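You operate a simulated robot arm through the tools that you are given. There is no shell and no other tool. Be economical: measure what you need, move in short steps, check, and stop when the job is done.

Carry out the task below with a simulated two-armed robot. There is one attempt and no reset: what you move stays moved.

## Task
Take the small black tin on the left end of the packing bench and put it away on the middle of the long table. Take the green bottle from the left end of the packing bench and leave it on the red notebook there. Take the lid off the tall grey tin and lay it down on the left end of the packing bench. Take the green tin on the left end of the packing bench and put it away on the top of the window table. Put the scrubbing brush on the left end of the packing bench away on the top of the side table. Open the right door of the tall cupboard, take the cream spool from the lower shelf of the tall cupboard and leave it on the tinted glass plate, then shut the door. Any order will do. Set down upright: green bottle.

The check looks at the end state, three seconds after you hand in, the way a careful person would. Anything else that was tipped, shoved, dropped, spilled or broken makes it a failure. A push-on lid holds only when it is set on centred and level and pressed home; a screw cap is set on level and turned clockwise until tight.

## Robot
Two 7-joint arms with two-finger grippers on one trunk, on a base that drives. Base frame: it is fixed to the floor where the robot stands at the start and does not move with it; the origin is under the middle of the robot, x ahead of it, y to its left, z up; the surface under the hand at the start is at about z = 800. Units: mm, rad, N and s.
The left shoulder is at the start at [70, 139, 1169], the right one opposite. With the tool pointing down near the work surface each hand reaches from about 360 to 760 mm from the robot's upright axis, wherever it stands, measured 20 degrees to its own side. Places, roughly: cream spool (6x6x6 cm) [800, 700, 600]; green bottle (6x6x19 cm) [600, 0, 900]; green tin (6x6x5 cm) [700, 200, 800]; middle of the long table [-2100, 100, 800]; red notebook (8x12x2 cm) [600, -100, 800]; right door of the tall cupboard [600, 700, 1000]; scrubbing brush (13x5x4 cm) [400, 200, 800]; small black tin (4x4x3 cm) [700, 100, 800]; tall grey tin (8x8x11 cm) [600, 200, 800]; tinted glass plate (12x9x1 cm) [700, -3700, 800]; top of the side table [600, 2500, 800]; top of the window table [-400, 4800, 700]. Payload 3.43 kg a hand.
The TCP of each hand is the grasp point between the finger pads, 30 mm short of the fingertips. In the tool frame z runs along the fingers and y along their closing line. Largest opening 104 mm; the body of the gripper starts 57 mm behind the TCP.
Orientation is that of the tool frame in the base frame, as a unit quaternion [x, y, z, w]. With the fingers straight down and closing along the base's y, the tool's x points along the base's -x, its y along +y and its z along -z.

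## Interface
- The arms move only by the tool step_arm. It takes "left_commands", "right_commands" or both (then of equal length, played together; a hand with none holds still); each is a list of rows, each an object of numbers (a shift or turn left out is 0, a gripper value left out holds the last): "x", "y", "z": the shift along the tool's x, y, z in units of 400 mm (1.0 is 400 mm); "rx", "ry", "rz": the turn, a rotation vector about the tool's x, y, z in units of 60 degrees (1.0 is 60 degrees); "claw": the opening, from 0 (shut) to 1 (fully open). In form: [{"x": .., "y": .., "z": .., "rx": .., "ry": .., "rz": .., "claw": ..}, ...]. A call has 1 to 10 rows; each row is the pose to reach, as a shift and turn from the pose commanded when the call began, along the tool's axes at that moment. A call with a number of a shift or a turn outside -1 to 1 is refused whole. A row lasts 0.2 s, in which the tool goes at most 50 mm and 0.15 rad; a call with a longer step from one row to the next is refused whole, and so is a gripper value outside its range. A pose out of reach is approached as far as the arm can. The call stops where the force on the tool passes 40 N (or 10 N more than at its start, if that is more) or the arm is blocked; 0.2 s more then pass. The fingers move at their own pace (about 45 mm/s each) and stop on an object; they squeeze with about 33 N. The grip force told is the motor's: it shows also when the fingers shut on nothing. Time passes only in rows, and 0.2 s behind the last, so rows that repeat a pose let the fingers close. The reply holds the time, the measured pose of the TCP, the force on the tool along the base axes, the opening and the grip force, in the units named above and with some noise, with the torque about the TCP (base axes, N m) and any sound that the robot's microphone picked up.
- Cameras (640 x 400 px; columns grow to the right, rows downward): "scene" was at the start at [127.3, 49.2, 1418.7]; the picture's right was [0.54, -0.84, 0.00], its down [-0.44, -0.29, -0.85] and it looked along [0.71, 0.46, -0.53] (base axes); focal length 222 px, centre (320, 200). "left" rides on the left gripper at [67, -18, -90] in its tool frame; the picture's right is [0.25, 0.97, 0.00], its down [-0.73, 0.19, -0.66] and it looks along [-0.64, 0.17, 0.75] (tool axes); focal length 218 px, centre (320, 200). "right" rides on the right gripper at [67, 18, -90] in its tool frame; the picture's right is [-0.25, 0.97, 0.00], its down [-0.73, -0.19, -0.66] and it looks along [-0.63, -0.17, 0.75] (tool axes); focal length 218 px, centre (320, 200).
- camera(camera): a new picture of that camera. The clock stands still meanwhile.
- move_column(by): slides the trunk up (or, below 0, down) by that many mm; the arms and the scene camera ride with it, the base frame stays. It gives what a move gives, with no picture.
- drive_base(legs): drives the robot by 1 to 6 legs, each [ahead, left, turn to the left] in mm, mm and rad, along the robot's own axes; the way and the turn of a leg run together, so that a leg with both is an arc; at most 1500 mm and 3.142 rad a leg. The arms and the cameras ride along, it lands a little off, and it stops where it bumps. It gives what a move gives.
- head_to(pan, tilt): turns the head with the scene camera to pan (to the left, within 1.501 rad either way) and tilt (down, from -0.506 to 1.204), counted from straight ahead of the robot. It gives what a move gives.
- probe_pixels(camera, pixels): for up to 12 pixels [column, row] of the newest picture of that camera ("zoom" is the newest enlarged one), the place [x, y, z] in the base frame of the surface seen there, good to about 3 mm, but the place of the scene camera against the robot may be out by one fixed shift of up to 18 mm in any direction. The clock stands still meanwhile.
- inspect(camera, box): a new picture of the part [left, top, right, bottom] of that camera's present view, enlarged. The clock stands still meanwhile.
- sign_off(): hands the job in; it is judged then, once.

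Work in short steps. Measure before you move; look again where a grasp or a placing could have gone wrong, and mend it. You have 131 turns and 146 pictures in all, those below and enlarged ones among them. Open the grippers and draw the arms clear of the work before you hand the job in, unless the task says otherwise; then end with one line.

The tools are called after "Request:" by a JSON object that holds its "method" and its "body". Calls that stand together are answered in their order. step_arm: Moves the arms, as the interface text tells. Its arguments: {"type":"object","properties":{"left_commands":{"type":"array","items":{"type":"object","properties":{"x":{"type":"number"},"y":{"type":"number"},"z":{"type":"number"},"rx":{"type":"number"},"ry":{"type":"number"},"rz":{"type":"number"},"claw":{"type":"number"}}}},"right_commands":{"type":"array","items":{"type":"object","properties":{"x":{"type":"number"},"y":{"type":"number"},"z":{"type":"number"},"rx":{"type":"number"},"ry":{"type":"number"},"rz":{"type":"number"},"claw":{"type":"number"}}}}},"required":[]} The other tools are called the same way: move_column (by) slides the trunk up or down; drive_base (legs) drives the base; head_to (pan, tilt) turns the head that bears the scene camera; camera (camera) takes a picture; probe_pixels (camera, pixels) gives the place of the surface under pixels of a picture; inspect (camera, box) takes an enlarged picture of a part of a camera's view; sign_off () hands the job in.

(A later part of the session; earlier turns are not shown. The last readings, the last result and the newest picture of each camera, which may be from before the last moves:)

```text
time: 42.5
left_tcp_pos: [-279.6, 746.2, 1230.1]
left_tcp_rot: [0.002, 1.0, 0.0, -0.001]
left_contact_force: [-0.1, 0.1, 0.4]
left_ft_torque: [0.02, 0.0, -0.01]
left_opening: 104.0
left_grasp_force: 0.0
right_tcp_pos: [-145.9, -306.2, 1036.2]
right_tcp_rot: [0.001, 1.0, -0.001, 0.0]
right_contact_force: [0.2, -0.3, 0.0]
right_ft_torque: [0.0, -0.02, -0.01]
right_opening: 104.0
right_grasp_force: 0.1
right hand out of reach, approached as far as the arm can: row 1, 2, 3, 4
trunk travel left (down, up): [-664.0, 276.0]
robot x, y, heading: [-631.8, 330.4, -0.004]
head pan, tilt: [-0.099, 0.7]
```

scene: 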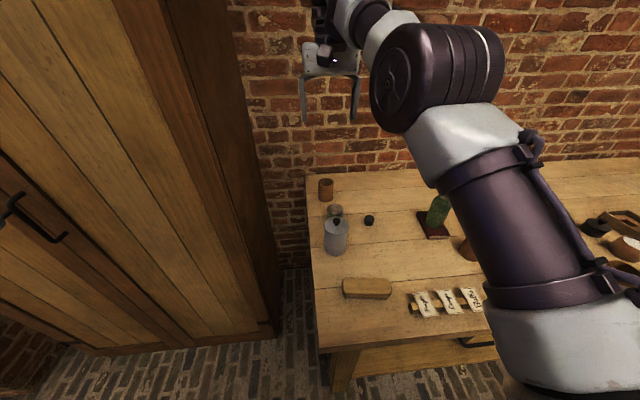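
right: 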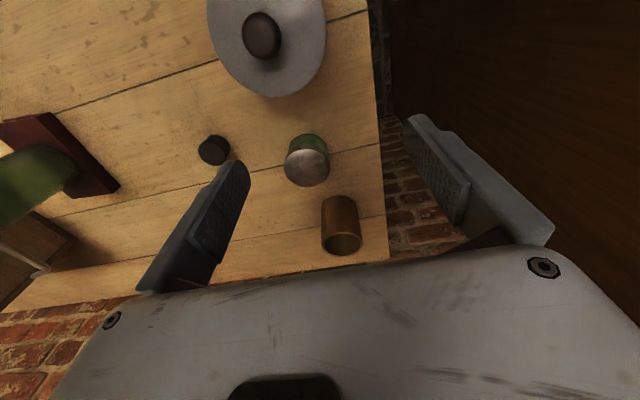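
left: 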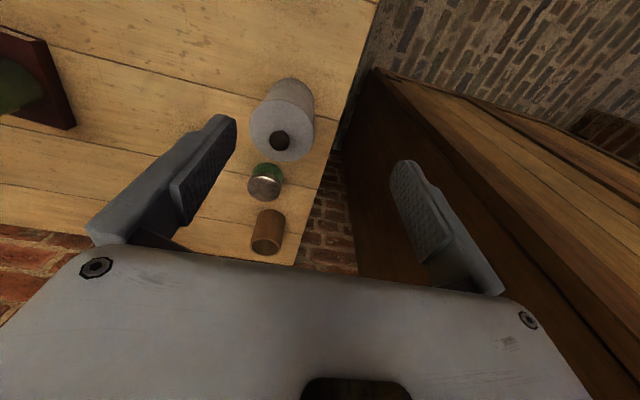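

Look at the right arm's posture by turning the head right.

Request:
{"method": "head_to", "body": {"pan": -0.9, "tilt": 0.5}}

Request:
{"method": "camera", "body": {"camera": "scene"}}

Request:
{"method": "head_to", "body": {"pan": 0.9, "tilt": 0.5}}

Request:
{"method": "camera", "body": {"camera": "scene"}}

```text
time: 43.7
left_tcp_pos: [-279.9, 744.8, 1230.1]
left_tcp_rot: [0.002, 1.0, 0.0, -0.001]
left_contact_force: [0.3, -0.6, 0.2]
left_ft_torque: [-0.01, 0.0, 0.04]
left_opening: 104.1
left_grasp_force: 0.1
right_tcp_pos: [-146.8, -306.8, 1037.1]
right_tcp_rot: [0.003, 1.0, -0.001, 0.001]
right_contact_force: [0.1, 0.6, 0.6]
right_ft_torque: [0.03, 0.04, -0.02]
right_opening: 104.0
right_grasp_force: 0.0
trunk travel left (down, up): [-664.0, 276.0]
robot x, y, heading: [-631.6, 332.3, -0.001]
head pan, tilt: [-0.901, 0.499]
```

```text
119 pictures are left
```

scene: 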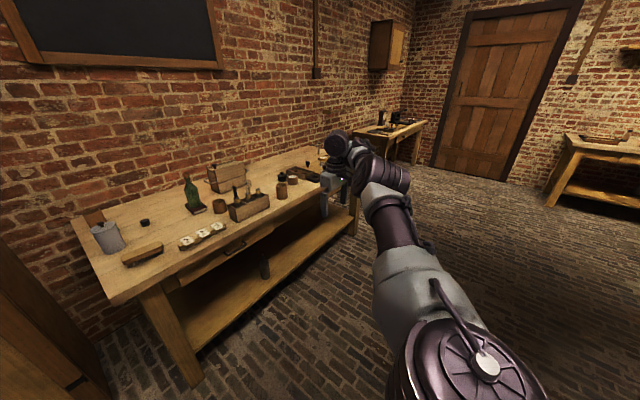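

```text
time: 45.5
left_tcp_pos: [-280.1, 745.0, 1230.2]
left_tcp_rot: [0.002, 1.0, 0.0, -0.002]
left_contact_force: [-0.6, 0.7, -0.3]
left_ft_torque: [0.0, 0.01, -0.01]
left_opening: 104.0
left_grasp_force: 0.1
right_tcp_pos: [-146.0, -306.4, 1036.1]
right_tcp_rot: [0.002, 1.0, 0.0, 0.0]
right_contact_force: [0.8, 0.6, 0.7]
right_ft_torque: [0.0, 0.02, -0.03]
right_opening: 103.8
right_grasp_force: 0.1
trunk travel left (down, up): [-664.0, 276.0]
robot x, y, heading: [-629.3, 331.4, 0.0]
head pan, tilt: [0.901, 0.499]
```

```text
118 pictures are left
```

scene: 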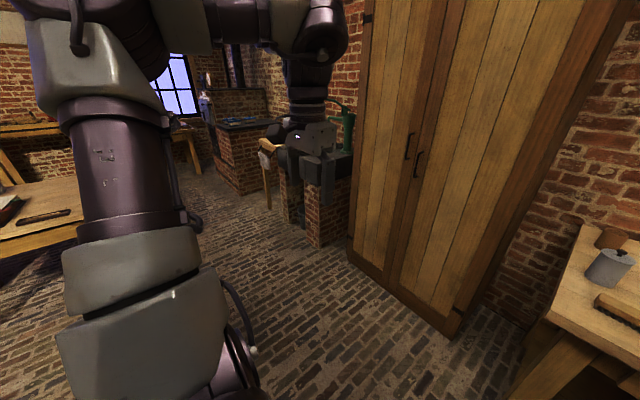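

The left arm is elbow-up and folded, the right nearly straight. Test in free space how far the left can extend low and ahead.

Request:
{"method": "step_arm", "body": {"left_commands": [{"z": 0.11}, {"z": 0.22}, {"z": 0.33}, {"z": 0.44}, {"z": 0.55}, {"z": 0.66}, {"x": -0.1, "y": -0.04, "z": 0.7}, {"x": -0.2, "y": -0.08, "z": 0.7}, {"x": -0.3, "y": -0.12, "z": 0.7}, {"x": -0.4, "y": -0.16, "z": 0.7}]}}

Request:
{"method": "step_arm", "body": {"left_commands": [{"x": -0.1, "y": -0.05}, {"x": -0.2, "y": -0.1}, {"x": -0.3, "y": -0.12}, {"x": -0.4, "y": -0.12}]}}

```text
time: 47.7
left_tcp_pos: [-118.3, 679.6, 949.3]
left_tcp_rot: [0.001, 1.0, 0.0, -0.002]
left_contact_force: [-0.5, 0.0, 0.7]
left_ft_torque: [0.02, 0.02, 0.02]
left_opening: 104.3
left_grasp_force: 0.1
right_tcp_pos: [-145.2, -306.5, 1034.9]
right_tcp_rot: [0.002, 1.0, 0.0, -0.001]
right_contact_force: [-0.2, -0.6, -0.2]
right_ft_torque: [0.0, 0.05, 0.04]
right_opening: 103.8
right_grasp_force: 0.1
trunk travel left (down, up): [-664.0, 276.0]
robot x, y, heading: [-629.8, 327.1, -0.005]
head pan, tilt: [0.901, 0.499]
```

```text
time: 48.7
left_tcp_pos: [-48.0, 649.4, 957.8]
left_tcp_rot: [0.0, 1.0, 0.0, 0.0]
left_contact_force: [0.9, 0.5, 0.7]
left_ft_torque: [-0.02, 0.03, -0.01]
left_opening: 104.1
left_grasp_force: 0.2
left hand out of reach, approached as far as the arm can: row 2, 3, 4
right_tcp_pos: [-146.9, -306.8, 1036.0]
right_tcp_rot: [0.002, 1.0, 0.0, -0.001]
right_contact_force: [0.9, -0.3, -1.6]
right_ft_torque: [0.0, 0.0, 0.02]
right_opening: 104.0
right_grasp_force: 0.1
trunk travel left (down, up): [-664.0, 276.0]
robot x, y, heading: [-633.1, 328.8, 0.003]
head pan, tilt: [0.901, 0.499]
```

The left goes further when the hand is low relative to the shoulder, so raising the trunk should help. I test the right arm the same way: down low, then inward.

Request:
{"method": "step_arm", "body": {"right_commands": [{"z": 0.11}, {"z": 0.22}, {"z": 0.33}, {"z": 0.44}, {"z": 0.55}, {"z": 0.66}, {"x": 0.05, "y": 0.08, "z": 0.7}, {"x": 0.1, "y": 0.16, "z": 0.7}, {"x": 0.1, "y": 0.26, "z": 0.7}, {"x": 0.1, "y": 0.36, "z": 0.7}]}}

Request:
{"method": "step_arm", "body": {"right_commands": [{"x": 0.05, "y": 0.1}, {"x": 0.1, "y": 0.2}, {"x": 0.1, "y": 0.3}, {"x": 0.1, "y": 0.4}, {"x": 0.1, "y": 0.4}]}}

```text
time: 50.9
left_tcp_pos: [-48.9, 649.7, 958.5]
left_tcp_rot: [0.002, 1.0, 0.0, 0.001]
left_contact_force: [-0.6, 0.2, 0.1]
left_ft_torque: [0.0, 0.01, -0.02]
left_opening: 104.2
left_grasp_force: 0.0
right_tcp_pos: [-166.9, -269.5, 760.3]
right_tcp_rot: [0.002, 1.0, -0.001, 0.0]
right_contact_force: [-0.2, 0.7, -0.6]
right_ft_torque: [0.02, -0.03, 0.01]
right_opening: 103.9
right_grasp_force: 0.0
right hand out of reach, approached as far as the arm can: row 8, 9, 10
trunk travel left (down, up): [-664.0, 276.0]
robot x, y, heading: [-634.4, 327.5, -0.003]
head pan, tilt: [0.901, 0.499]
```

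```text
time: 52.1
left_tcp_pos: [-48.9, 650.3, 958.7]
left_tcp_rot: [0.002, 1.0, -0.001, 0.001]
left_contact_force: [0.1, 0.1, 0.5]
left_ft_torque: [-0.01, 0.0, -0.02]
left_opening: 104.0
left_grasp_force: 0.0
right_tcp_pos: [-166.5, -269.3, 758.8]
right_tcp_rot: [0.001, 1.0, -0.001, 0.001]
right_contact_force: [0.2, -0.1, 0.4]
right_ft_torque: [0.02, -0.02, 0.01]
right_opening: 104.1
right_grasp_force: 0.0
right hand out of reach, approached as far as the arm can: row 1, 2, 3, 4, 5
trunk travel left (down, up): [-664.0, 276.0]
robot x, y, heading: [-632.9, 326.5, -0.001]
head pan, tilt: [0.901, 0.499]
```

Still held at ~600 mm from the shoulder. Try turning the hand about its axis while drawing in, to see whether the last joint is the limit.

Request:
{"method": "step_arm", "body": {"right_commands": [{"rz": 0.14}, {"rz": 0.28}, {"rz": 0.42}, {"rz": 0.56}, {"rz": 0.7}, {"rz": 0.84}, {"x": 0.05, "y": 0.06, "rz": 0.84}, {"x": 0.1, "y": 0.12, "rz": 0.84}, {"x": 0.15, "y": 0.18, "rz": 0.84}, {"x": 0.15, "y": 0.18, "rz": 0.84}]}}

Request:
{"method": "head_to", "body": {"pan": -0.9, "tilt": 0.8}}

Request:
{"method": "camera", "body": {"camera": "scene"}}

```text
time: 54.3
left_tcp_pos: [-48.3, 649.5, 959.4]
left_tcp_rot: [0.002, 1.0, -0.001, 0.001]
left_contact_force: [0.8, -0.3, -0.1]
left_ft_torque: [0.01, -0.03, 0.01]
left_opening: 103.9
left_grasp_force: 0.1
right_tcp_pos: [-166.0, -268.6, 759.1]
right_tcp_rot: [0.427, 0.904, 0.001, -0.001]
right_contact_force: [0.4, -0.1, 0.5]
right_ft_torque: [0.03, 0.0, -0.02]
right_opening: 104.0
right_grasp_force: 0.0
right hand out of reach, approached as far as the arm can: row 7, 8, 9, 10
trunk travel left (down, up): [-664.0, 276.0]
robot x, y, heading: [-630.5, 329.5, 0.0]
head pan, tilt: [0.901, 0.499]
```

```text
time: 56.1
left_tcp_pos: [-48.1, 649.2, 959.2]
left_tcp_rot: [0.002, 1.0, -0.001, 0.001]
left_contact_force: [-0.3, 0.1, -0.5]
left_ft_torque: [0.02, 0.03, 0.02]
left_opening: 104.1
left_grasp_force: 0.0
right_tcp_pos: [-165.3, -269.1, 759.3]
right_tcp_rot: [0.428, 0.904, 0.0, -0.001]
right_contact_force: [-0.8, -0.4, 0.6]
right_ft_torque: [-0.03, -0.02, -0.01]
right_opening: 103.7
right_grasp_force: 0.0
trunk travel left (down, up): [-664.0, 276.0]
robot x, y, heading: [-636.6, 328.3, -0.005]
head pan, tilt: [-0.901, 0.799]
```

```text
117 pictures are left
```

scene: 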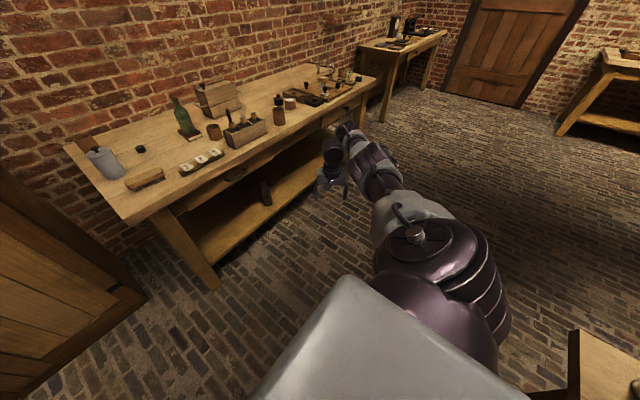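

Theory: the right arm popped into an elbow-down branch when tilted forward; tilting the fingers back toward the robot while drawing in should pop it back to elbow-up. Try it here in free space.

Request:
{"method": "step_arm", "body": {"right_commands": [{"x": 0.06, "ry": 0.14}, {"x": 0.12, "ry": 0.28}, {"x": 0.2, "ry": 0.42}, {"x": 0.28, "ry": 0.56}, {"x": 0.36, "ry": 0.7}, {"x": 0.44, "ry": 0.84}, {"x": 0.5, "ry": 0.9}, {"x": 0.5, "ry": 0.9}]}}

Request:
{"method": "step_arm", "body": {"right_commands": [{"ry": -0.14}, {"ry": -0.28}, {"ry": -0.42}, {"ry": -0.56}, {"ry": -0.7}, {"ry": -0.84}, {"ry": -0.9}, {"ry": -0.9}]}}

```text
time: 57.9
left_tcp_pos: [-48.7, 650.2, 958.8]
left_tcp_rot: [0.001, 1.0, -0.001, 0.001]
left_contact_force: [0.1, -0.3, 0.0]
left_ft_torque: [-0.04, -0.02, 0.02]
left_opening: 103.7
left_grasp_force: 0.1
right_tcp_pos: [-265.5, -150.1, 720.5]
right_tcp_rot: [0.381, 0.806, 0.194, -0.41]
right_contact_force: [0.2, -0.1, 0.2]
right_ft_torque: [-0.03, -0.02, -0.01]
right_opening: 103.9
right_grasp_force: 0.1
right hand out of reach, approached as far as the arm can: row 5, 6, 7, 8
trunk travel left (down, up): [-664.0, 276.0]
robot x, y, heading: [-634.6, 328.7, 0.001]
head pan, tilt: [-0.901, 0.799]
```

```text
time: 59.7
left_tcp_pos: [-48.9, 649.8, 959.6]
left_tcp_rot: [0.001, 1.0, 0.0, 0.0]
left_contact_force: [1.3, -1.8, -0.2]
left_ft_torque: [0.02, 0.02, 0.03]
left_opening: 104.2
left_grasp_force: 0.1
right_tcp_pos: [-263.1, -146.6, 719.2]
right_tcp_rot: [0.426, 0.904, 0.0, -0.001]
right_contact_force: [0.3, 0.7, 0.3]
right_ft_torque: [0.05, 0.0, -0.03]
right_opening: 103.9
right_grasp_force: 0.1
right hand out of reach, approached as far as the arm can: row 2, 3, 4, 5, 6
trunk travel left (down, up): [-664.0, 276.0]
robot x, y, heading: [-633.0, 330.3, 0.0]
head pan, tilt: [-0.901, 0.799]
```

It popped back: the hand is vertical at 452 mm from the shoulder. Bring it back to its normal place ahead, yaw restored.

Request:
{"method": "step_arm", "body": {"right_commands": [{"x": 0.05, "y": 0.06, "z": -0.085, "rz": -0.084}, {"x": 0.1, "y": 0.12, "z": -0.17, "rz": -0.168}, {"x": 0.15, "y": 0.18, "z": -0.255, "rz": -0.252}, {"x": 0.2, "y": 0.24, "z": -0.34, "rz": -0.336}, {"x": 0.25, "y": 0.3, "z": -0.425, "rz": -0.42}, {"x": 0.3, "y": 0.36, "z": -0.51, "rz": -0.504}, {"x": 0.35, "y": 0.42, "z": -0.595, "rz": -0.588}, {"x": 0.4, "y": 0.48, "z": -0.68, "rz": -0.672}, {"x": 0.45, "y": 0.54, "z": -0.765, "rz": -0.756}, {"x": 0.5, "y": 0.6, "z": -0.85, "rz": -0.844}]}}

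Request:
{"method": "head_to", "body": {"pan": 0.3, "tilt": 0.6}}

Request:
{"method": "camera", "body": {"camera": "scene"}}

```text
time: 61.9
left_tcp_pos: [-46.7, 647.1, 959.1]
left_tcp_rot: [0.001, 1.0, 0.002, 0.0]
left_contact_force: [-0.2, 0.0, 0.8]
left_ft_torque: [0.02, 0.05, 0.01]
left_opening: 103.9
left_grasp_force: 0.1
right_tcp_pos: [-315.6, 159.4, 714.2]
right_tcp_rot: [0.008, 1.0, 0.001, 0.003]
right_contact_force: [-0.3, 0.3, -0.7]
right_ft_torque: [0.02, 0.03, 0.01]
right_opening: 104.1
right_grasp_force: 0.1
right hand out of reach, approached as far as the arm can: row 1, 2, 3, 4, 5, 6, 7, 8, 9, 10
trunk travel left (down, up): [-664.0, 276.0]
robot x, y, heading: [-634.7, 327.8, -0.002]
head pan, tilt: [-0.901, 0.799]
```

```text
time: 63.3
left_tcp_pos: [-47.8, 650.8, 959.2]
left_tcp_rot: [0.001, 1.0, -0.001, 0.001]
left_contact_force: [0.2, -0.3, 0.3]
left_ft_torque: [0.02, 0.01, -0.04]
left_opening: 103.9
left_grasp_force: 0.0
right_tcp_pos: [-314.4, 163.0, 715.4]
right_tcp_rot: [0.01, 1.0, 0.0, 0.003]
right_contact_force: [0.2, -0.4, 0.7]
right_ft_torque: [0.0, 0.04, 0.02]
right_opening: 104.0
right_grasp_force: 0.1
trunk travel left (down, up): [-664.0, 276.0]
robot x, y, heading: [-634.2, 329.4, 0.004]
head pan, tilt: [0.3, 0.6]
```

```text
116 pictures are left
```

scene: 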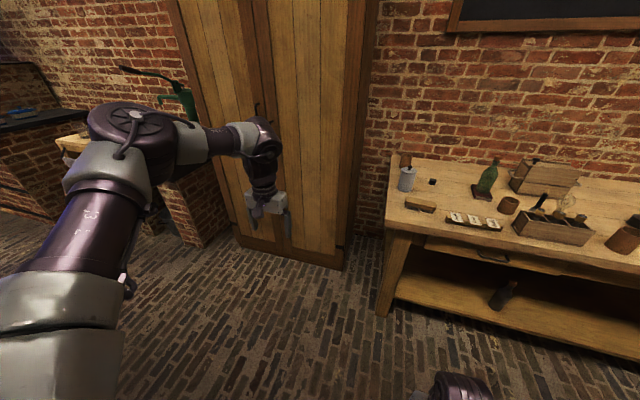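

The right hand is folded but low (z 715). Move it forward first, then up.

Request:
{"method": "step_arm", "body": {"right_commands": [{"x": -0.1}, {"x": -0.2}, {"x": -0.3}, {"x": -0.4}, {"x": -0.4, "z": -0.1}, {"x": -0.4, "z": -0.2}, {"x": -0.4, "z": -0.3}, {"x": -0.4, "z": -0.4}, {"x": -0.4, "z": -0.5}, {"x": -0.4, "z": -0.6}]}}

```text
time: 65.5
left_tcp_pos: [-48.4, 650.8, 958.9]
left_tcp_rot: [0.002, 1.0, -0.001, 0.001]
left_contact_force: [-0.2, 1.1, -0.1]
left_ft_torque: [-0.02, 0.0, 0.03]
left_opening: 104.1
left_grasp_force: 0.1
right_tcp_pos: [-146.6, 154.8, 736.4]
right_tcp_rot: [-0.001, 1.0, 0.0, 0.0]
right_contact_force: [-0.6, -0.2, -0.6]
right_ft_torque: [-0.02, -0.04, 0.01]
right_opening: 104.0
right_grasp_force: 0.1
right hand out of reach, approached as far as the arm can: row 1, 5, 6, 7, 8, 9, 10
trunk travel left (down, up): [-664.0, 276.0]
robot x, y, heading: [-634.7, 331.8, -0.006]
head pan, tilt: [0.3, 0.6]
```

In this branch the right hand stays low relative to the shoulder; raising the trunk 260 mm puts that band at working height. Do so.

Request:
{"method": "move_column", "body": {"by": 265}}

Request:
{"method": "step_arm", "body": {"right_commands": [{"z": 0.1}, {"z": 0.2}, {"x": -0.1, "z": 0.2}, {"x": -0.2, "z": 0.2}, {"x": -0.3, "z": 0.2}, {"x": -0.35, "z": 0.2}], "left_commands": [{"z": 0.1}, {"z": 0.2}, {"x": -0.1, "z": 0.25}, {"x": -0.1, "z": 0.3}, {"x": -0.1, "z": 0.3}, {"x": -0.1, "z": 0.3}]}}

```text
time: 68.2
left_tcp_pos: [-48.0, 650.1, 1223.6]
left_tcp_rot: [0.002, 1.0, -0.001, 0.0]
left_contact_force: [1.2, -0.6, 0.5]
left_ft_torque: [-0.03, -0.02, 0.0]
left_opening: 104.1
left_grasp_force: 0.2
right_tcp_pos: [-146.5, 155.6, 1000.2]
right_tcp_rot: [-0.001, 1.0, -0.002, -0.001]
right_contact_force: [-0.3, 0.6, -0.7]
right_ft_torque: [0.04, 0.01, 0.0]
right_opening: 104.0
right_grasp_force: 0.1
trunk travel left (down, up): [-929.0, 11.0]
robot x, y, heading: [-630.9, 329.5, -0.001]
head pan, tilt: [0.3, 0.6]
```

```text
time: 69.6
left_tcp_pos: [-68.7, 669.8, 1146.7]
left_tcp_rot: [0.002, 1.0, -0.001, 0.001]
left_contact_force: [0.5, 0.7, -0.5]
left_ft_torque: [0.02, 0.02, -0.02]
left_opening: 104.2
left_grasp_force: 0.0
left hand out of reach, approached as far as the arm can: row 1, 2, 3, 4, 5, 6
right_tcp_pos: [-5.7, 155.2, 922.3]
right_tcp_rot: [-0.001, 1.0, -0.001, 0.001]
right_contact_force: [-0.1, -0.1, 0.6]
right_ft_torque: [0.0, -0.01, 0.02]
right_opening: 104.1
right_grasp_force: 0.0
trunk travel left (down, up): [-929.0, 11.0]
robot x, y, heading: [-634.9, 329.0, -0.003]
head pan, tilt: [0.3, 0.6]
```

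The right arm now works low across a good range. Do the same for the left: draw in, descend, then extend.

Request:
{"method": "step_arm", "body": {"left_commands": [{"x": 0.1, "y": 0.04}, {"x": 0.2, "y": 0.07}, {"x": 0.3, "y": 0.1}, {"x": 0.4, "y": 0.1, "z": 0.05}, {"x": 0.4, "y": 0.1, "z": 0.15}, {"x": 0.4, "y": 0.1, "z": 0.25}, {"x": 0.4, "y": 0.1, "z": 0.35}, {"x": 0.4, "y": 0.1, "z": 0.45}, {"x": 0.4, "y": 0.1, "z": 0.55}, {"x": 0.4, "y": 0.1, "z": 0.6}]}}

Request:
{"method": "step_arm", "body": {"left_commands": [{"x": -0.1, "y": -0.05}, {"x": -0.2, "y": -0.1}, {"x": -0.3, "y": -0.15}, {"x": -0.4, "y": -0.15}, {"x": -0.5, "y": -0.15}, {"x": -0.6, "y": -0.15}]}}

```text
time: 71.8
left_tcp_pos: [-236.9, 721.6, 1028.0]
left_tcp_rot: [0.002, 1.0, 0.0, 0.0]
left_contact_force: [0.2, -1.1, -0.4]
left_ft_torque: [0.01, -0.02, 0.01]
left_opening: 104.0
left_grasp_force: 0.1
left hand out of reach, approached as far as the arm can: row 7, 8, 9, 10
right_tcp_pos: [-7.7, 156.3, 920.0]
right_tcp_rot: [0.0, 1.0, -0.001, 0.0]
right_contact_force: [-0.5, 0.2, -1.1]
right_ft_torque: [0.03, -0.02, -0.02]
right_opening: 103.6
right_grasp_force: 0.0
trunk travel left (down, up): [-929.0, 11.0]
robot x, y, heading: [-633.3, 327.1, -0.002]
head pan, tilt: [0.3, 0.6]
```

```text
time: 73.2
left_tcp_pos: [-97.8, 680.1, 1105.3]
left_tcp_rot: [0.001, 1.0, -0.001, 0.001]
left_contact_force: [1.2, 0.3, 0.2]
left_ft_torque: [-0.04, 0.01, -0.01]
left_opening: 104.1
left_grasp_force: 0.0
left hand out of reach, approached as far as the arm can: row 1, 2, 3, 4, 5, 6
right_tcp_pos: [-7.0, 156.0, 921.2]
right_tcp_rot: [-0.002, 1.0, -0.001, 0.0]
right_contact_force: [-0.4, 0.0, 0.4]
right_ft_torque: [-0.04, 0.05, -0.02]
right_opening: 104.0
right_grasp_force: 0.2
trunk travel left (down, up): [-929.0, 11.0]
robot x, y, heading: [-634.2, 330.6, -0.003]
head pan, tilt: [0.3, 0.6]
```

The left hand is stuck on the inner side of the same boundary (a wrist singularity); the right is now on the outer/lower side. Tilt the left forward while extending to pop it across, then tilt back.

Request:
{"method": "step_arm", "body": {"left_commands": [{"x": -0.05, "z": 0.03, "ry": -0.125}, {"x": -0.1, "z": 0.06, "ry": -0.25}, {"x": -0.15, "z": 0.09, "ry": -0.375}, {"x": -0.2, "z": 0.12, "ry": -0.5}, {"x": -0.25, "z": 0.15, "ry": -0.625}, {"x": -0.25, "z": 0.2, "ry": -0.75}, {"x": -0.25, "z": 0.25, "ry": -0.75}]}}

Request:
{"method": "step_arm", "body": {"left_commands": [{"ry": 0.125}, {"ry": 0.25}, {"ry": 0.375}, {"ry": 0.5}, {"ry": 0.625}, {"ry": 0.75}, {"ry": 0.75}]}}

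```text
time: 74.8
left_tcp_pos: [-31.8, 692.8, 1106.4]
left_tcp_rot: [0.001, 0.924, -0.001, 0.383]
left_contact_force: [0.5, 1.2, -0.4]
left_ft_torque: [0.0, -0.01, 0.01]
left_opening: 104.1
left_grasp_force: 0.0
left hand out of reach, approached as far as the arm can: row 2, 3, 4, 5, 6, 7
right_tcp_pos: [-6.6, 156.6, 921.0]
right_tcp_rot: [-0.002, 1.0, -0.002, 0.0]
right_contact_force: [-0.6, -0.3, -0.3]
right_ft_torque: [-0.02, -0.01, -0.02]
right_opening: 104.3
right_grasp_force: 0.1
trunk travel left (down, up): [-929.0, 11.0]
robot x, y, heading: [-633.2, 331.3, -0.004]
head pan, tilt: [0.3, 0.6]
```

```text
time: 76.4
left_tcp_pos: [-68.1, 703.0, 1133.0]
left_tcp_rot: [0.002, 1.0, -0.001, 0.001]
left_contact_force: [0.2, -0.2, 0.3]
left_ft_torque: [0.02, -0.02, 0.0]
left_opening: 104.4
left_grasp_force: 0.1
left hand out of reach, approached as far as the arm can: row 4, 5, 6, 7
right_tcp_pos: [-7.4, 156.6, 920.4]
right_tcp_rot: [-0.001, 1.0, -0.001, 0.0]
right_contact_force: [-1.3, 0.5, 0.5]
right_ft_torque: [0.01, 0.01, 0.04]
right_opening: 104.0
right_grasp_force: 0.1
trunk travel left (down, up): [-929.0, 11.0]
robot x, y, heading: [-632.3, 328.6, 0.001]
head pan, tilt: [0.3, 0.6]
```

Not crossed yet. Repeat as it happened with the right: tilt forward while drawing back and down.

Request:
{"method": "step_arm", "body": {"left_commands": [{"x": 0.03, "z": 0.07, "ry": -0.13}, {"x": 0.06, "z": 0.14, "ry": -0.26}, {"x": 0.09, "z": 0.2, "ry": -0.39}, {"x": 0.12, "z": 0.26, "ry": -0.52}, {"x": 0.15, "z": 0.33, "ry": -0.65}, {"x": 0.17, "z": 0.4, "ry": -0.78}, {"x": 0.17, "z": 0.45, "ry": -0.92}, {"x": 0.17, "z": 0.45, "ry": -0.92}]}}

Request:
{"method": "step_arm", "body": {"left_commands": [{"ry": 0.13}, {"ry": 0.26}, {"ry": 0.39}, {"ry": 0.52}, {"ry": 0.65}, {"ry": 0.78}, {"ry": 0.92}, {"ry": 0.92}]}}

```text
time: 78.2
left_tcp_pos: [-149.3, 764.6, 1085.1]
left_tcp_rot: [-0.003, 0.923, -0.006, 0.386]
left_contact_force: [-1.0, -0.1, -0.3]
left_ft_torque: [-0.06, -0.05, -0.06]
left_opening: 103.9
left_grasp_force: 0.0
left hand out of reach, approached as far as the arm can: row 3, 4, 5, 6, 7, 8
right_tcp_pos: [-9.1, 162.3, 924.3]
right_tcp_rot: [0.0, 1.0, -0.003, 0.002]
right_contact_force: [0.2, 0.7, 1.2]
right_ft_torque: [-0.07, -0.03, -0.01]
right_opening: 104.0
right_grasp_force: 0.2
trunk travel left (down, up): [-929.0, 11.0]
robot x, y, heading: [-631.7, 327.2, -0.005]
head pan, tilt: [0.3, 0.6]
```

```text
time: 80.0
left_tcp_pos: [-149.8, 761.8, 1087.6]
left_tcp_rot: [0.0, 0.996, -0.004, -0.089]
left_contact_force: [-1.3, -0.5, 0.6]
left_ft_torque: [-0.03, -0.05, -0.02]
left_opening: 104.1
left_grasp_force: 0.0
right_tcp_pos: [-6.0, 156.8, 920.9]
right_tcp_rot: [-0.001, 1.0, -0.001, 0.0]
right_contact_force: [-0.4, 0.2, -0.2]
right_ft_torque: [0.05, -0.02, 0.0]
right_opening: 104.0
right_grasp_force: 0.1
trunk travel left (down, up): [-929.0, 11.0]
robot x, y, heading: [-633.2, 331.6, 0.002]
head pan, tilt: [0.3, 0.6]
```

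The left stays on its side; I'll work with the right. Raise the right hand to ~z 990 (tips above the knob), tuck the left up and back.

Request:
{"method": "step_arm", "body": {"right_commands": [{"z": -0.1}, {"z": -0.18}, {"z": -0.18}, {"z": -0.18}, {"z": -0.18}, {"z": -0.18}], "left_commands": [{"z": -0.1, "ry": -0.08}, {"z": -0.2, "ry": -0.17}, {"z": -0.3, "x": 0.05, "ry": -0.17}, {"z": -0.4, "x": 0.15, "ry": -0.17}, {"z": -0.5, "x": 0.25, "ry": -0.17}, {"z": -0.55, "x": 0.33, "ry": -0.17}]}}

Request:
{"method": "drive_base", "body": {"legs": [[600, 40, 0]]}}

Request:
{"method": "camera", "body": {"camera": "right"}}

```text
refused: row 4 steps farther than a row can; nothing moved
```

```text
time: 83.4
left_tcp_pos: [451.4, 799.0, 1088.7]
left_tcp_rot: [0.001, 0.996, -0.003, -0.087]
left_contact_force: [0.2, -0.5, -0.2]
left_ft_torque: [0.0, 0.03, 0.02]
left_opening: 104.1
left_grasp_force: 0.1
right_tcp_pos: [592.9, 193.5, 923.0]
right_tcp_rot: [0.001, 1.0, -0.001, 0.0]
right_contact_force: [0.3, 0.8, 0.9]
right_ft_torque: [0.0, -0.02, -0.02]
right_opening: 103.9
right_grasp_force: 0.1
trunk travel left (down, up): [-929.0, 11.0]
robot x, y, heading: [-34.7, 368.2, -0.005]
head pan, tilt: [0.3, 0.6]
```

```text
115 pictures are left
```

right: 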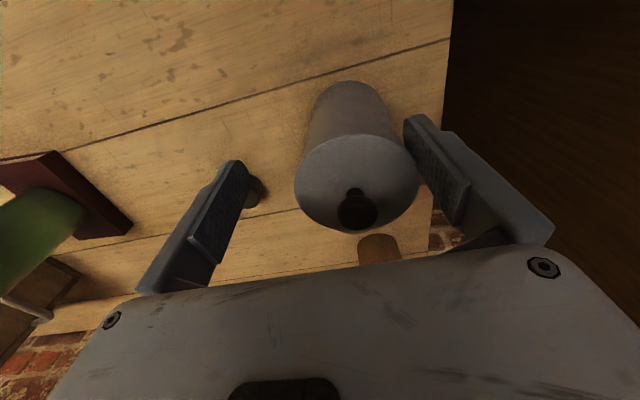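

The arm call was refused but the drive ran, so the hand now surrounds the tin. Check with probes whether the tin moved.

Request:
{"method": "probe_pixels", "body": {"camera": "right", "pixels": [[358, 212], [310, 185], [408, 185], [358, 160], [320, 215], [350, 110], [378, 250], [420, 150], [225, 200], [255, 190]]}}

Request:
{"method": "head_to", "body": {"pan": -0.25, "tilt": 0.8}}

Request:
{"method": "camera", "body": {"camera": "scene"}}

```text
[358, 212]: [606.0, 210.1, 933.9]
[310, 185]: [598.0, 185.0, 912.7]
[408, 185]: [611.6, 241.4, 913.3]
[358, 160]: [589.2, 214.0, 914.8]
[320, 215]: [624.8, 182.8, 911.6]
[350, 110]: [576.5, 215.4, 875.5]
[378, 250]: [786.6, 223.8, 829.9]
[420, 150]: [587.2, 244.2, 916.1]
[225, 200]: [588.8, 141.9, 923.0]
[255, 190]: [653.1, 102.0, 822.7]
```

```text
time: 84.3
left_tcp_pos: [453.7, 798.9, 1088.0]
left_tcp_rot: [0.0, 0.996, -0.004, -0.089]
left_contact_force: [-0.4, 0.6, -1.1]
left_ft_torque: [0.01, -0.01, 0.0]
left_opening: 104.1
left_grasp_force: 0.0
right_tcp_pos: [594.8, 194.3, 922.0]
right_tcp_rot: [0.0, 1.0, -0.001, 0.0]
right_contact_force: [-0.5, 0.5, -0.2]
right_ft_torque: [0.01, -0.01, 0.0]
right_opening: 104.1
right_grasp_force: 0.1
trunk travel left (down, up): [-929.0, 11.0]
robot x, y, heading: [-34.7, 367.4, -0.006]
head pan, tilt: [-0.25, 0.799]
```

```text
114 pictures are left
```

scene: 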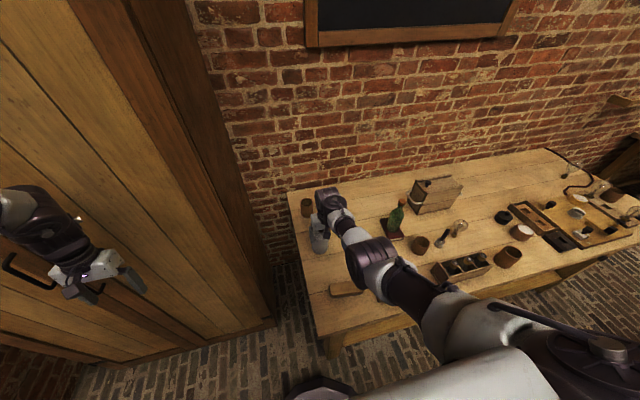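

The tin got shoved to (606,211) from (558,227). I'll centre the hand on it, grip its body, and put it back where it stood.

Request:
{"method": "step_arm", "body": {"right_commands": [{"x": -0.014, "y": 0.042}, {"x": -0.028, "y": 0.042}, {"x": -0.028, "y": 0.042, "z": 0.04}, {"x": -0.028, "y": 0.042, "z": 0.075}, {"x": -0.028, "y": 0.042, "z": 0.075}]}}

Request:
{"method": "camera", "body": {"camera": "right"}}

```text
time: 85.5
left_tcp_pos: [452.9, 799.9, 1086.0]
left_tcp_rot: [0.001, 0.996, -0.003, -0.088]
left_contact_force: [0.4, 0.9, 0.9]
left_ft_torque: [0.0, -0.02, -0.01]
left_opening: 103.8
left_grasp_force: 0.0
right_tcp_pos: [601.5, 209.0, 900.1]
right_tcp_rot: [0.0, 1.0, -0.001, 0.0]
right_contact_force: [-0.6, 0.0, 0.3]
right_ft_torque: [0.01, 0.01, 0.0]
right_opening: 104.0
right_grasp_force: 0.0
right hand out of reach, approached as far as the arm can: row 3, 4, 5
trunk travel left (down, up): [-929.0, 11.0]
robot x, y, heading: [-31.0, 367.2, -0.007]
head pan, tilt: [-0.25, 0.799]
```

```text
113 pictures are left
```

right: 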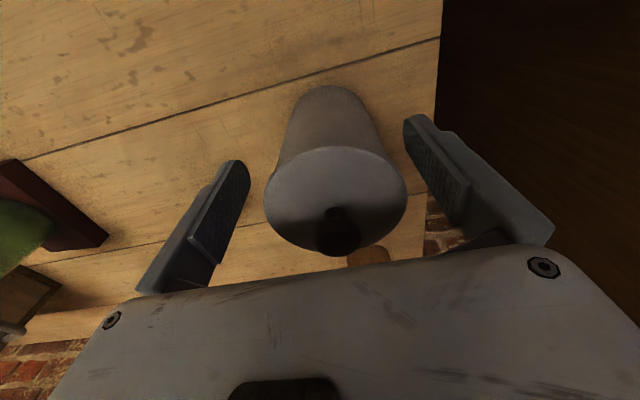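

Within reach at z 900. Close on the tin, lift 8 mm, move back (-48,+18) and lower.

Request:
{"method": "step_arm", "body": {"right_commands": [{"claw": 0.6}, {"claw": 0.6}, {"claw": 0.6}, {"claw": 0.6}, {"claw": 0.6}]}}

```text
time: 86.7
left_tcp_pos: [453.0, 799.5, 1086.0]
left_tcp_rot: [0.0, 0.996, -0.004, -0.088]
left_contact_force: [0.2, -0.1, 0.9]
left_ft_torque: [-0.04, 0.06, 0.01]
left_opening: 104.0
left_grasp_force: 0.0
right_tcp_pos: [600.5, 209.0, 901.3]
right_tcp_rot: [0.0, 1.0, -0.001, 0.0]
right_contact_force: [0.2, 0.3, 1.2]
right_ft_torque: [-0.03, -0.02, 0.02]
right_opening: 70.7
right_grasp_force: 32.6
trunk travel left (down, up): [-929.0, 11.0]
robot x, y, heading: [-29.5, 368.5, -0.002]
head pan, tilt: [-0.25, 0.799]
heard: snap
```

Heard a snap; look before moving.

Request:
{"method": "camera", "body": {"camera": "right"}}

Request:
{"method": "inspect", "body": {"camera": "scene", "box": [270, 170, 430, 300]}}

```text
112 pictures are left
```

right: 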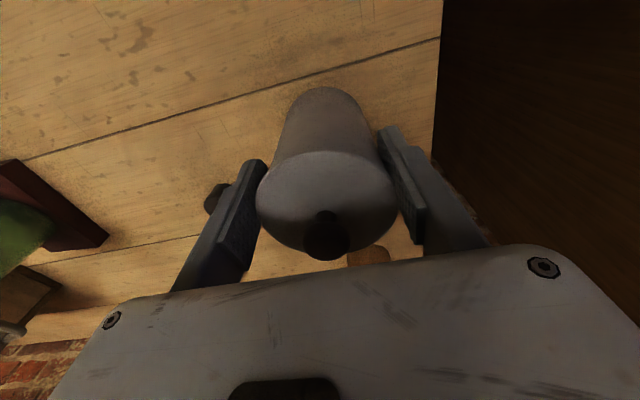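

```text
3.08 times, centred on (350, 235) of scene
```

zoom: 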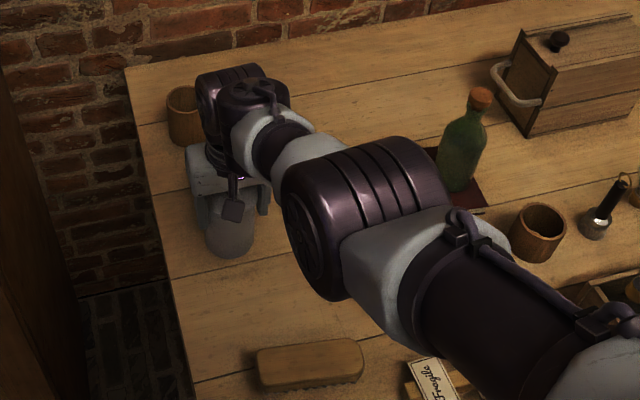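

Tin looks intact; the snap may be the lid letting go. Lift 15 mm and see what comes along.

Request:
{"method": "step_arm", "body": {"right_commands": [{"z": -0.012, "claw": 0.5}, {"z": -0.025, "claw": 0.5}, {"z": -0.0375, "claw": 0.5}, {"z": -0.0375, "claw": 0.5}]}}

Request:
{"method": "camera", "body": {"camera": "right"}}

```text
time: 87.7
left_tcp_pos: [452.8, 799.3, 1085.8]
left_tcp_rot: [0.0, 0.996, -0.003, -0.088]
left_contact_force: [-0.2, 0.5, -0.1]
left_ft_torque: [0.0, 0.0, 0.01]
left_opening: 104.0
left_grasp_force: 0.1
right_tcp_pos: [600.3, 210.2, 915.8]
right_tcp_rot: [0.0, 1.0, -0.001, 0.0]
right_contact_force: [0.6, 0.2, -0.1]
right_ft_torque: [0.02, 0.03, 0.02]
right_opening: 70.6
right_grasp_force: 32.9
trunk travel left (down, up): [-929.0, 11.0]
robot x, y, heading: [-32.1, 365.4, -0.006]
head pan, tilt: [-0.25, 0.799]
```

```text
110 pictures are left
```

right: 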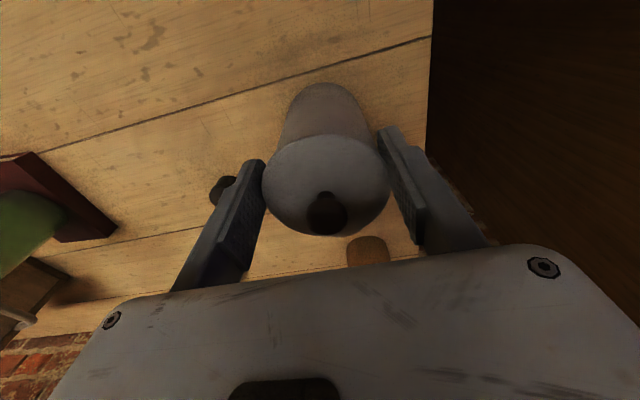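

Probe lid, knob and body to see whether the lid rose.

Request:
{"method": "probe_pixels", "body": {"camera": "right", "pixels": [[327, 213], [280, 180], [375, 180], [327, 160], [327, 115], [290, 210], [365, 210], [222, 190], [250, 200], [400, 190]]}}

Request:
{"method": "inspect", "body": {"camera": "right", "box": [220, 60, 440, 260]}}

```text
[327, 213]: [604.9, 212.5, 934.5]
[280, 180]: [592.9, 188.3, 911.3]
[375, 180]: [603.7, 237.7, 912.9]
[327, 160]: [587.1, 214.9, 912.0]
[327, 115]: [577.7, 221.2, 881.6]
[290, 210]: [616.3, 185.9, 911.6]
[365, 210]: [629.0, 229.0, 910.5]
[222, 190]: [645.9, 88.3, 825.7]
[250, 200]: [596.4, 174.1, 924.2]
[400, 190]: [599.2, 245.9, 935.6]
```

```text
2.00 times, centred on (330, 160) of right
```

zoom: 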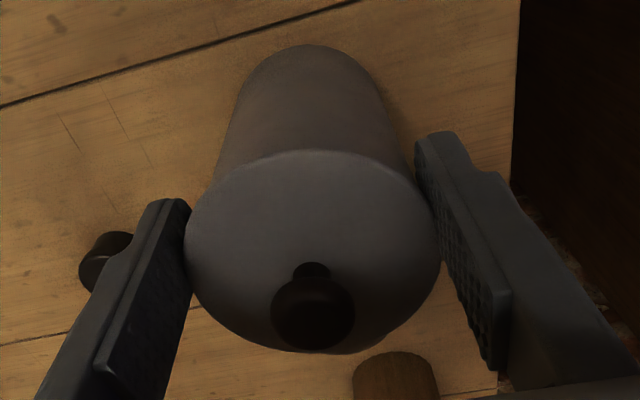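

The tin didn't lift (pads slid); I'll shift it back later by nudging, after the green tin behind it is gone. Now the knob at (605,212), top z 934: rise to TCP z≈946 and close on it.

Request:
{"method": "step_arm", "body": {"right_commands": [{"claw": 1}, {"claw": 1}, {"z": -0.04, "claw": 1}, {"x": -0.012, "y": 0.005, "z": -0.0775, "claw": 1}, {"x": -0.012, "y": 0.005, "z": -0.0775, "claw": 0}, {"x": -0.012, "y": 0.005, "z": -0.0775, "claw": 0}, {"x": -0.012, "y": 0.005, "z": -0.0775, "claw": 0}, {"x": -0.012, "y": 0.005, "z": -0.0775, "claw": 0}, {"x": -0.012, "y": 0.005, "z": -0.0775, "claw": 0}, {"x": -0.012, "y": 0.005, "z": -0.0775, "claw": 0}]}}

Request:
{"method": "inspect", "body": {"camera": "right", "box": [220, 60, 440, 260]}}

```text
time: 89.9
left_tcp_pos: [452.5, 798.2, 1087.6]
left_tcp_rot: [0.001, 0.996, -0.003, -0.088]
left_contact_force: [0.1, 0.3, 0.2]
left_ft_torque: [-0.01, 0.03, -0.02]
left_opening: 103.9
left_grasp_force: 0.1
right_tcp_pos: [605.5, 213.0, 946.6]
right_tcp_rot: [0.0, 1.0, -0.001, 0.0]
right_contact_force: [1.0, -0.4, 0.4]
right_ft_torque: [-0.03, 0.04, 0.0]
right_opening: 18.9
right_grasp_force: 32.8
trunk travel left (down, up): [-929.0, 11.0]
robot x, y, heading: [-36.0, 367.7, -0.004]
head pan, tilt: [-0.25, 0.799]
```

```text
2.00 times, centred on (330, 160) of right
```

zoom: 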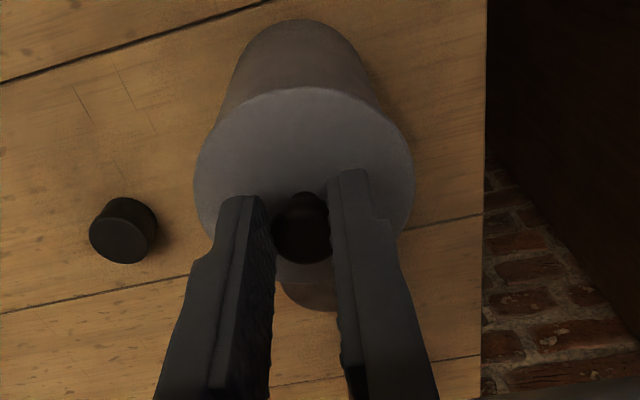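

Knob held at 18.9 mm. Lift 40 mm slowly.

Request:
{"method": "step_arm", "body": {"right_commands": [{"z": -0.01}, {"z": -0.02}, {"z": -0.03}, {"z": -0.05}, {"z": -0.075}, {"z": -0.1}, {"z": -0.1}]}}

Request:
{"method": "camera", "body": {"camera": "right"}}

```text
time: 91.5
left_tcp_pos: [452.1, 800.0, 1087.1]
left_tcp_rot: [0.0, 0.996, -0.004, -0.088]
left_contact_force: [0.6, 1.0, -0.4]
left_ft_torque: [0.0, 0.0, -0.03]
left_opening: 104.0
left_grasp_force: 0.0
right_tcp_pos: [603.0, 210.6, 987.2]
right_tcp_rot: [0.0, 1.0, -0.001, 0.0]
right_contact_force: [0.0, 0.5, 0.2]
right_ft_torque: [-0.01, 0.0, -0.01]
right_opening: 18.0
right_grasp_force: 32.8
trunk travel left (down, up): [-929.0, 11.0]
robot x, y, heading: [-33.7, 367.8, -0.004]
head pan, tilt: [-0.25, 0.799]
```

```text
107 pictures are left
```

right: 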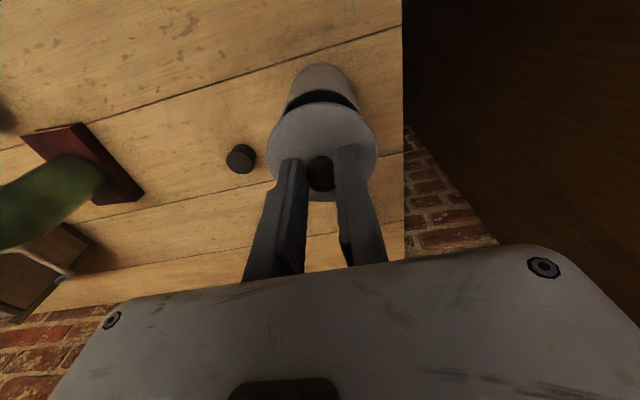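

Lid is off. Carry it to (530,50), a free spot on the left end, and lower to TCP z≈870.

Request:
{"method": "step_arm", "body": {"right_commands": [{"x": 0.045, "y": -0.1}, {"x": 0.09, "y": -0.2}, {"x": 0.137, "y": -0.3}, {"x": 0.1825, "y": -0.4}, {"x": 0.1825, "y": -0.4, "z": 0.1}, {"x": 0.1825, "y": -0.4, "z": 0.2}, {"x": 0.1825, "y": -0.4, "z": 0.29}, {"x": 0.1825, "y": -0.4, "z": 0.29}]}}

Request:
{"method": "camera", "body": {"camera": "right"}}

Request:
{"method": "inspect", "body": {"camera": "scene", "box": [270, 170, 470, 330]}}

```text
time: 93.3
left_tcp_pos: [453.0, 798.7, 1086.9]
left_tcp_rot: [0.001, 0.996, -0.003, -0.089]
left_contact_force: [-0.3, -0.1, -0.4]
left_ft_torque: [-0.01, 0.01, 0.01]
left_opening: 103.9
left_grasp_force: 0.1
right_tcp_pos: [530.0, 49.6, 871.9]
right_tcp_rot: [-0.001, 1.0, -0.001, 0.0]
right_contact_force: [-0.2, 0.7, 0.2]
right_ft_torque: [-0.01, 0.02, 0.01]
right_opening: 17.9
right_grasp_force: 33.1
trunk travel left (down, up): [-929.0, 11.0]
robot x, y, heading: [-31.8, 372.0, -0.006]
head pan, tilt: [-0.25, 0.799]
```

```text
106 pictures are left
```

right: 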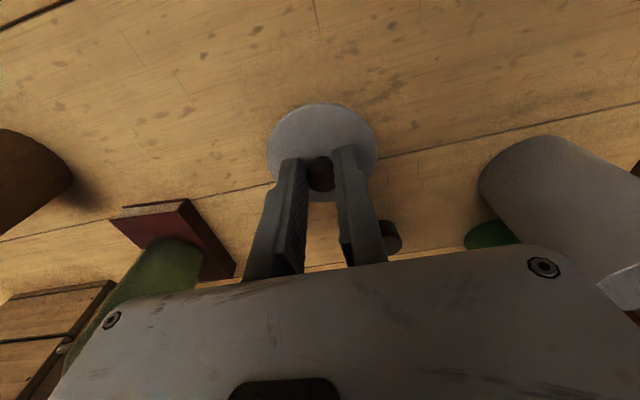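

```text
2.50 times, centred on (370, 250) of scene
```

zoom: 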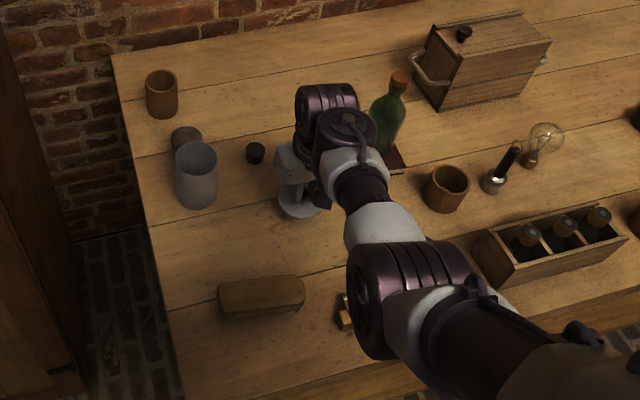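

Lower in 3 mm rows; the force limit guards.

Request:
{"method": "step_arm", "body": {"right_commands": [{"z": 0.01}, {"z": 0.02}, {"z": 0.03}, {"z": 0.037}, {"z": 0.037}]}}

Request:
{"method": "step_arm", "body": {"right_commands": [{"z": 0.005}, {"z": 0.01}, {"z": 0.01}]}}

```text
time: 94.5
left_tcp_pos: [452.6, 800.0, 1086.3]
left_tcp_rot: [0.001, 0.996, -0.003, -0.087]
left_contact_force: [0.4, 0.3, 0.7]
left_ft_torque: [-0.01, -0.01, -0.02]
left_opening: 104.0
left_grasp_force: 0.1
right_tcp_pos: [530.8, 50.7, 857.5]
right_tcp_rot: [0.001, 1.0, -0.001, 0.0]
right_contact_force: [-0.6, 0.1, -1.4]
right_ft_torque: [-0.01, 0.01, 0.0]
right_opening: 18.6
right_grasp_force: 33.0
trunk travel left (down, up): [-929.0, 11.0]
robot x, y, heading: [-31.8, 365.7, -0.003]
head pan, tilt: [-0.25, 0.799]
```

```text
time: 95.3
left_tcp_pos: [452.1, 799.9, 1087.3]
left_tcp_rot: [0.001, 0.996, -0.003, -0.089]
left_contact_force: [0.4, -0.2, 0.6]
left_ft_torque: [-0.01, 0.01, 0.01]
left_opening: 104.1
left_grasp_force: 0.1
right_tcp_pos: [531.4, 51.3, 853.4]
right_tcp_rot: [0.0, 1.0, -0.001, 0.0]
right_contact_force: [-0.1, -0.3, 0.2]
right_ft_torque: [-0.01, 0.02, 0.0]
right_opening: 18.9
right_grasp_force: 33.2
trunk travel left (down, up): [-929.0, 11.0]
robot x, y, heading: [-30.6, 370.5, -0.003]
head pan, tilt: [-0.25, 0.799]
```

Request:
{"method": "step_arm", "body": {"right_commands": [{"z": 0.008}, {"z": 0.016}, {"z": 0.024}, {"z": 0.032}, {"z": 0.032}]}}

Request:
{"method": "inspect", "body": {"camera": "right", "box": [220, 60, 440, 260]}}

```text
time: 96.5
left_tcp_pos: [449.1, 801.7, 1089.4]
left_tcp_rot: [0.001, 0.996, -0.005, -0.086]
left_contact_force: [0.9, -0.1, -0.3]
left_ft_torque: [0.01, 0.0, 0.0]
left_opening: 104.0
left_grasp_force: 0.0
right_tcp_pos: [531.3, 51.8, 847.4]
right_tcp_rot: [0.002, 1.0, -0.003, 0.005]
right_contact_force: [-12.7, 2.4, 25.0]
right_ft_torque: [-0.02, 0.52, 0.02]
right_opening: 17.4
right_grasp_force: 33.2
trunk travel left (down, up): [-929.0, 11.0]
robot x, y, heading: [-32.1, 361.9, -0.003]
head pan, tilt: [-0.25, 0.799]
stopped in row 5 (right hand): the force on the tool passed its limit at 44 N (the readings are from after the stop); the commanded pose is now the measured one
```

```text
2.00 times, centred on (330, 160) of right
```

zoom: 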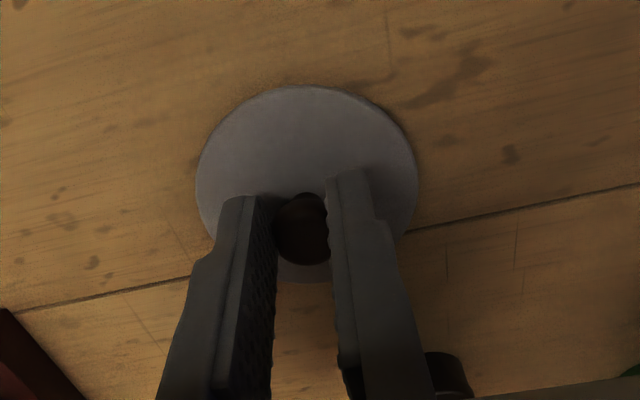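

Lid is on the bench (contact at z≈848). Ease off, open, and rise above everything.

Request:
{"method": "step_arm", "body": {"right_commands": [{"z": -0.004}, {"z": -0.004, "claw": 0.4}, {"z": -0.004, "claw": 0.5}, {"z": -0.004, "claw": 0.5}, {"z": -0.1, "claw": 0.5}, {"z": -0.2, "claw": 0.5}, {"z": -0.28, "claw": 1}, {"z": -0.28, "claw": 1}]}}

Request:
{"method": "camera", "body": {"camera": "right"}}

```text
time: 98.3
left_tcp_pos: [454.2, 798.1, 1086.5]
left_tcp_rot: [0.001, 0.996, -0.003, -0.089]
left_contact_force: [-0.1, -0.6, -0.3]
left_ft_torque: [0.0, 0.01, -0.02]
left_opening: 104.0
left_grasp_force: 0.1
right_tcp_pos: [532.5, 49.6, 955.8]
right_tcp_rot: [0.001, 1.0, -0.002, 0.003]
right_contact_force: [-0.3, 0.1, -1.1]
right_ft_torque: [0.0, -0.02, -0.03]
right_opening: 103.9
right_grasp_force: 0.5
trunk travel left (down, up): [-929.0, 11.0]
robot x, y, heading: [-35.5, 369.4, -0.001]
head pan, tilt: [-0.25, 0.799]
```

```text
103 pictures are left
```

right: 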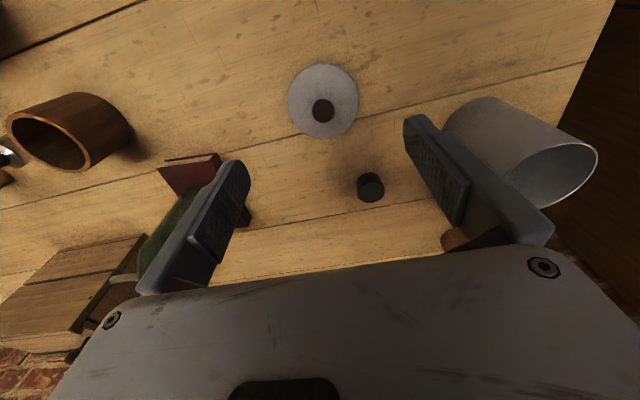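

Lid lies flat at (531,50). Next the green tin at (689,207): swing the hand over (tips above the open tin), then drive 75 mm ahead.

Request:
{"method": "step_arm", "body": {"right_commands": [{"x": -0.03, "y": 0.1}, {"x": -0.07, "y": 0.2}, {"x": -0.13, "y": 0.3}, {"x": -0.2, "y": 0.395}, {"x": -0.2, "y": 0.395}]}}

Request:
{"method": "drive_base", "body": {"legs": [[76, 0, 0]]}}

Request:
{"method": "camera", "body": {"camera": "right"}}

```text
time: 99.5
left_tcp_pos: [451.5, 798.3, 1087.6]
left_tcp_rot: [0.0, 0.996, -0.003, -0.089]
left_contact_force: [0.2, -0.7, -0.5]
left_ft_torque: [-0.01, 0.04, 0.0]
left_opening: 104.1
left_grasp_force: 0.0
right_tcp_pos: [616.0, 208.9, 955.6]
right_tcp_rot: [0.001, 1.0, -0.002, 0.005]
right_contact_force: [0.1, 0.5, 0.3]
right_ft_torque: [-0.01, -0.04, 0.01]
right_opening: 104.0
right_grasp_force: 0.0
trunk travel left (down, up): [-929.0, 11.0]
robot x, y, heading: [-31.1, 369.4, 0.003]
head pan, tilt: [-0.25, 0.799]
```

```text
time: 100.6
left_tcp_pos: [498.0, 803.3, 1086.7]
left_tcp_rot: [-0.006, 0.995, -0.003, -0.097]
left_contact_force: [0.0, 1.1, 0.2]
left_ft_torque: [-0.01, 0.0, 0.02]
left_opening: 104.0
left_grasp_force: 0.1
right_tcp_pos: [676.2, 212.7, 956.8]
right_tcp_rot: [-0.003, 1.0, 0.0, 0.007]
right_contact_force: [0.6, -0.1, -0.2]
right_ft_torque: [0.01, 0.08, 0.02]
right_opening: 104.0
right_grasp_force: 0.0
trunk travel left (down, up): [-929.0, 11.0]
robot x, y, heading: [30.3, 363.0, 0.001]
head pan, tilt: [-0.25, 0.799]
stopped in leg 1: the robot was blocked; the commanded pose is now the measured one
```

```text
102 pictures are left
```

right: 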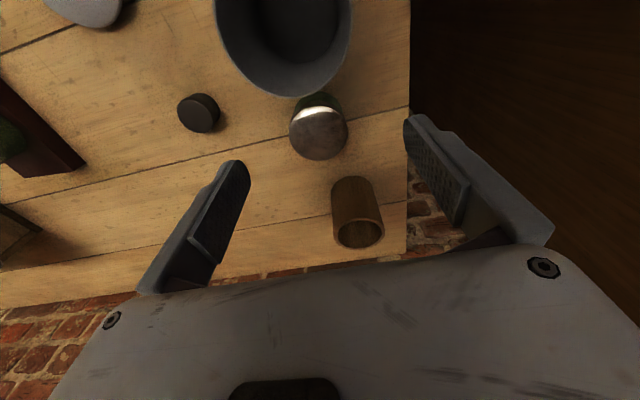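

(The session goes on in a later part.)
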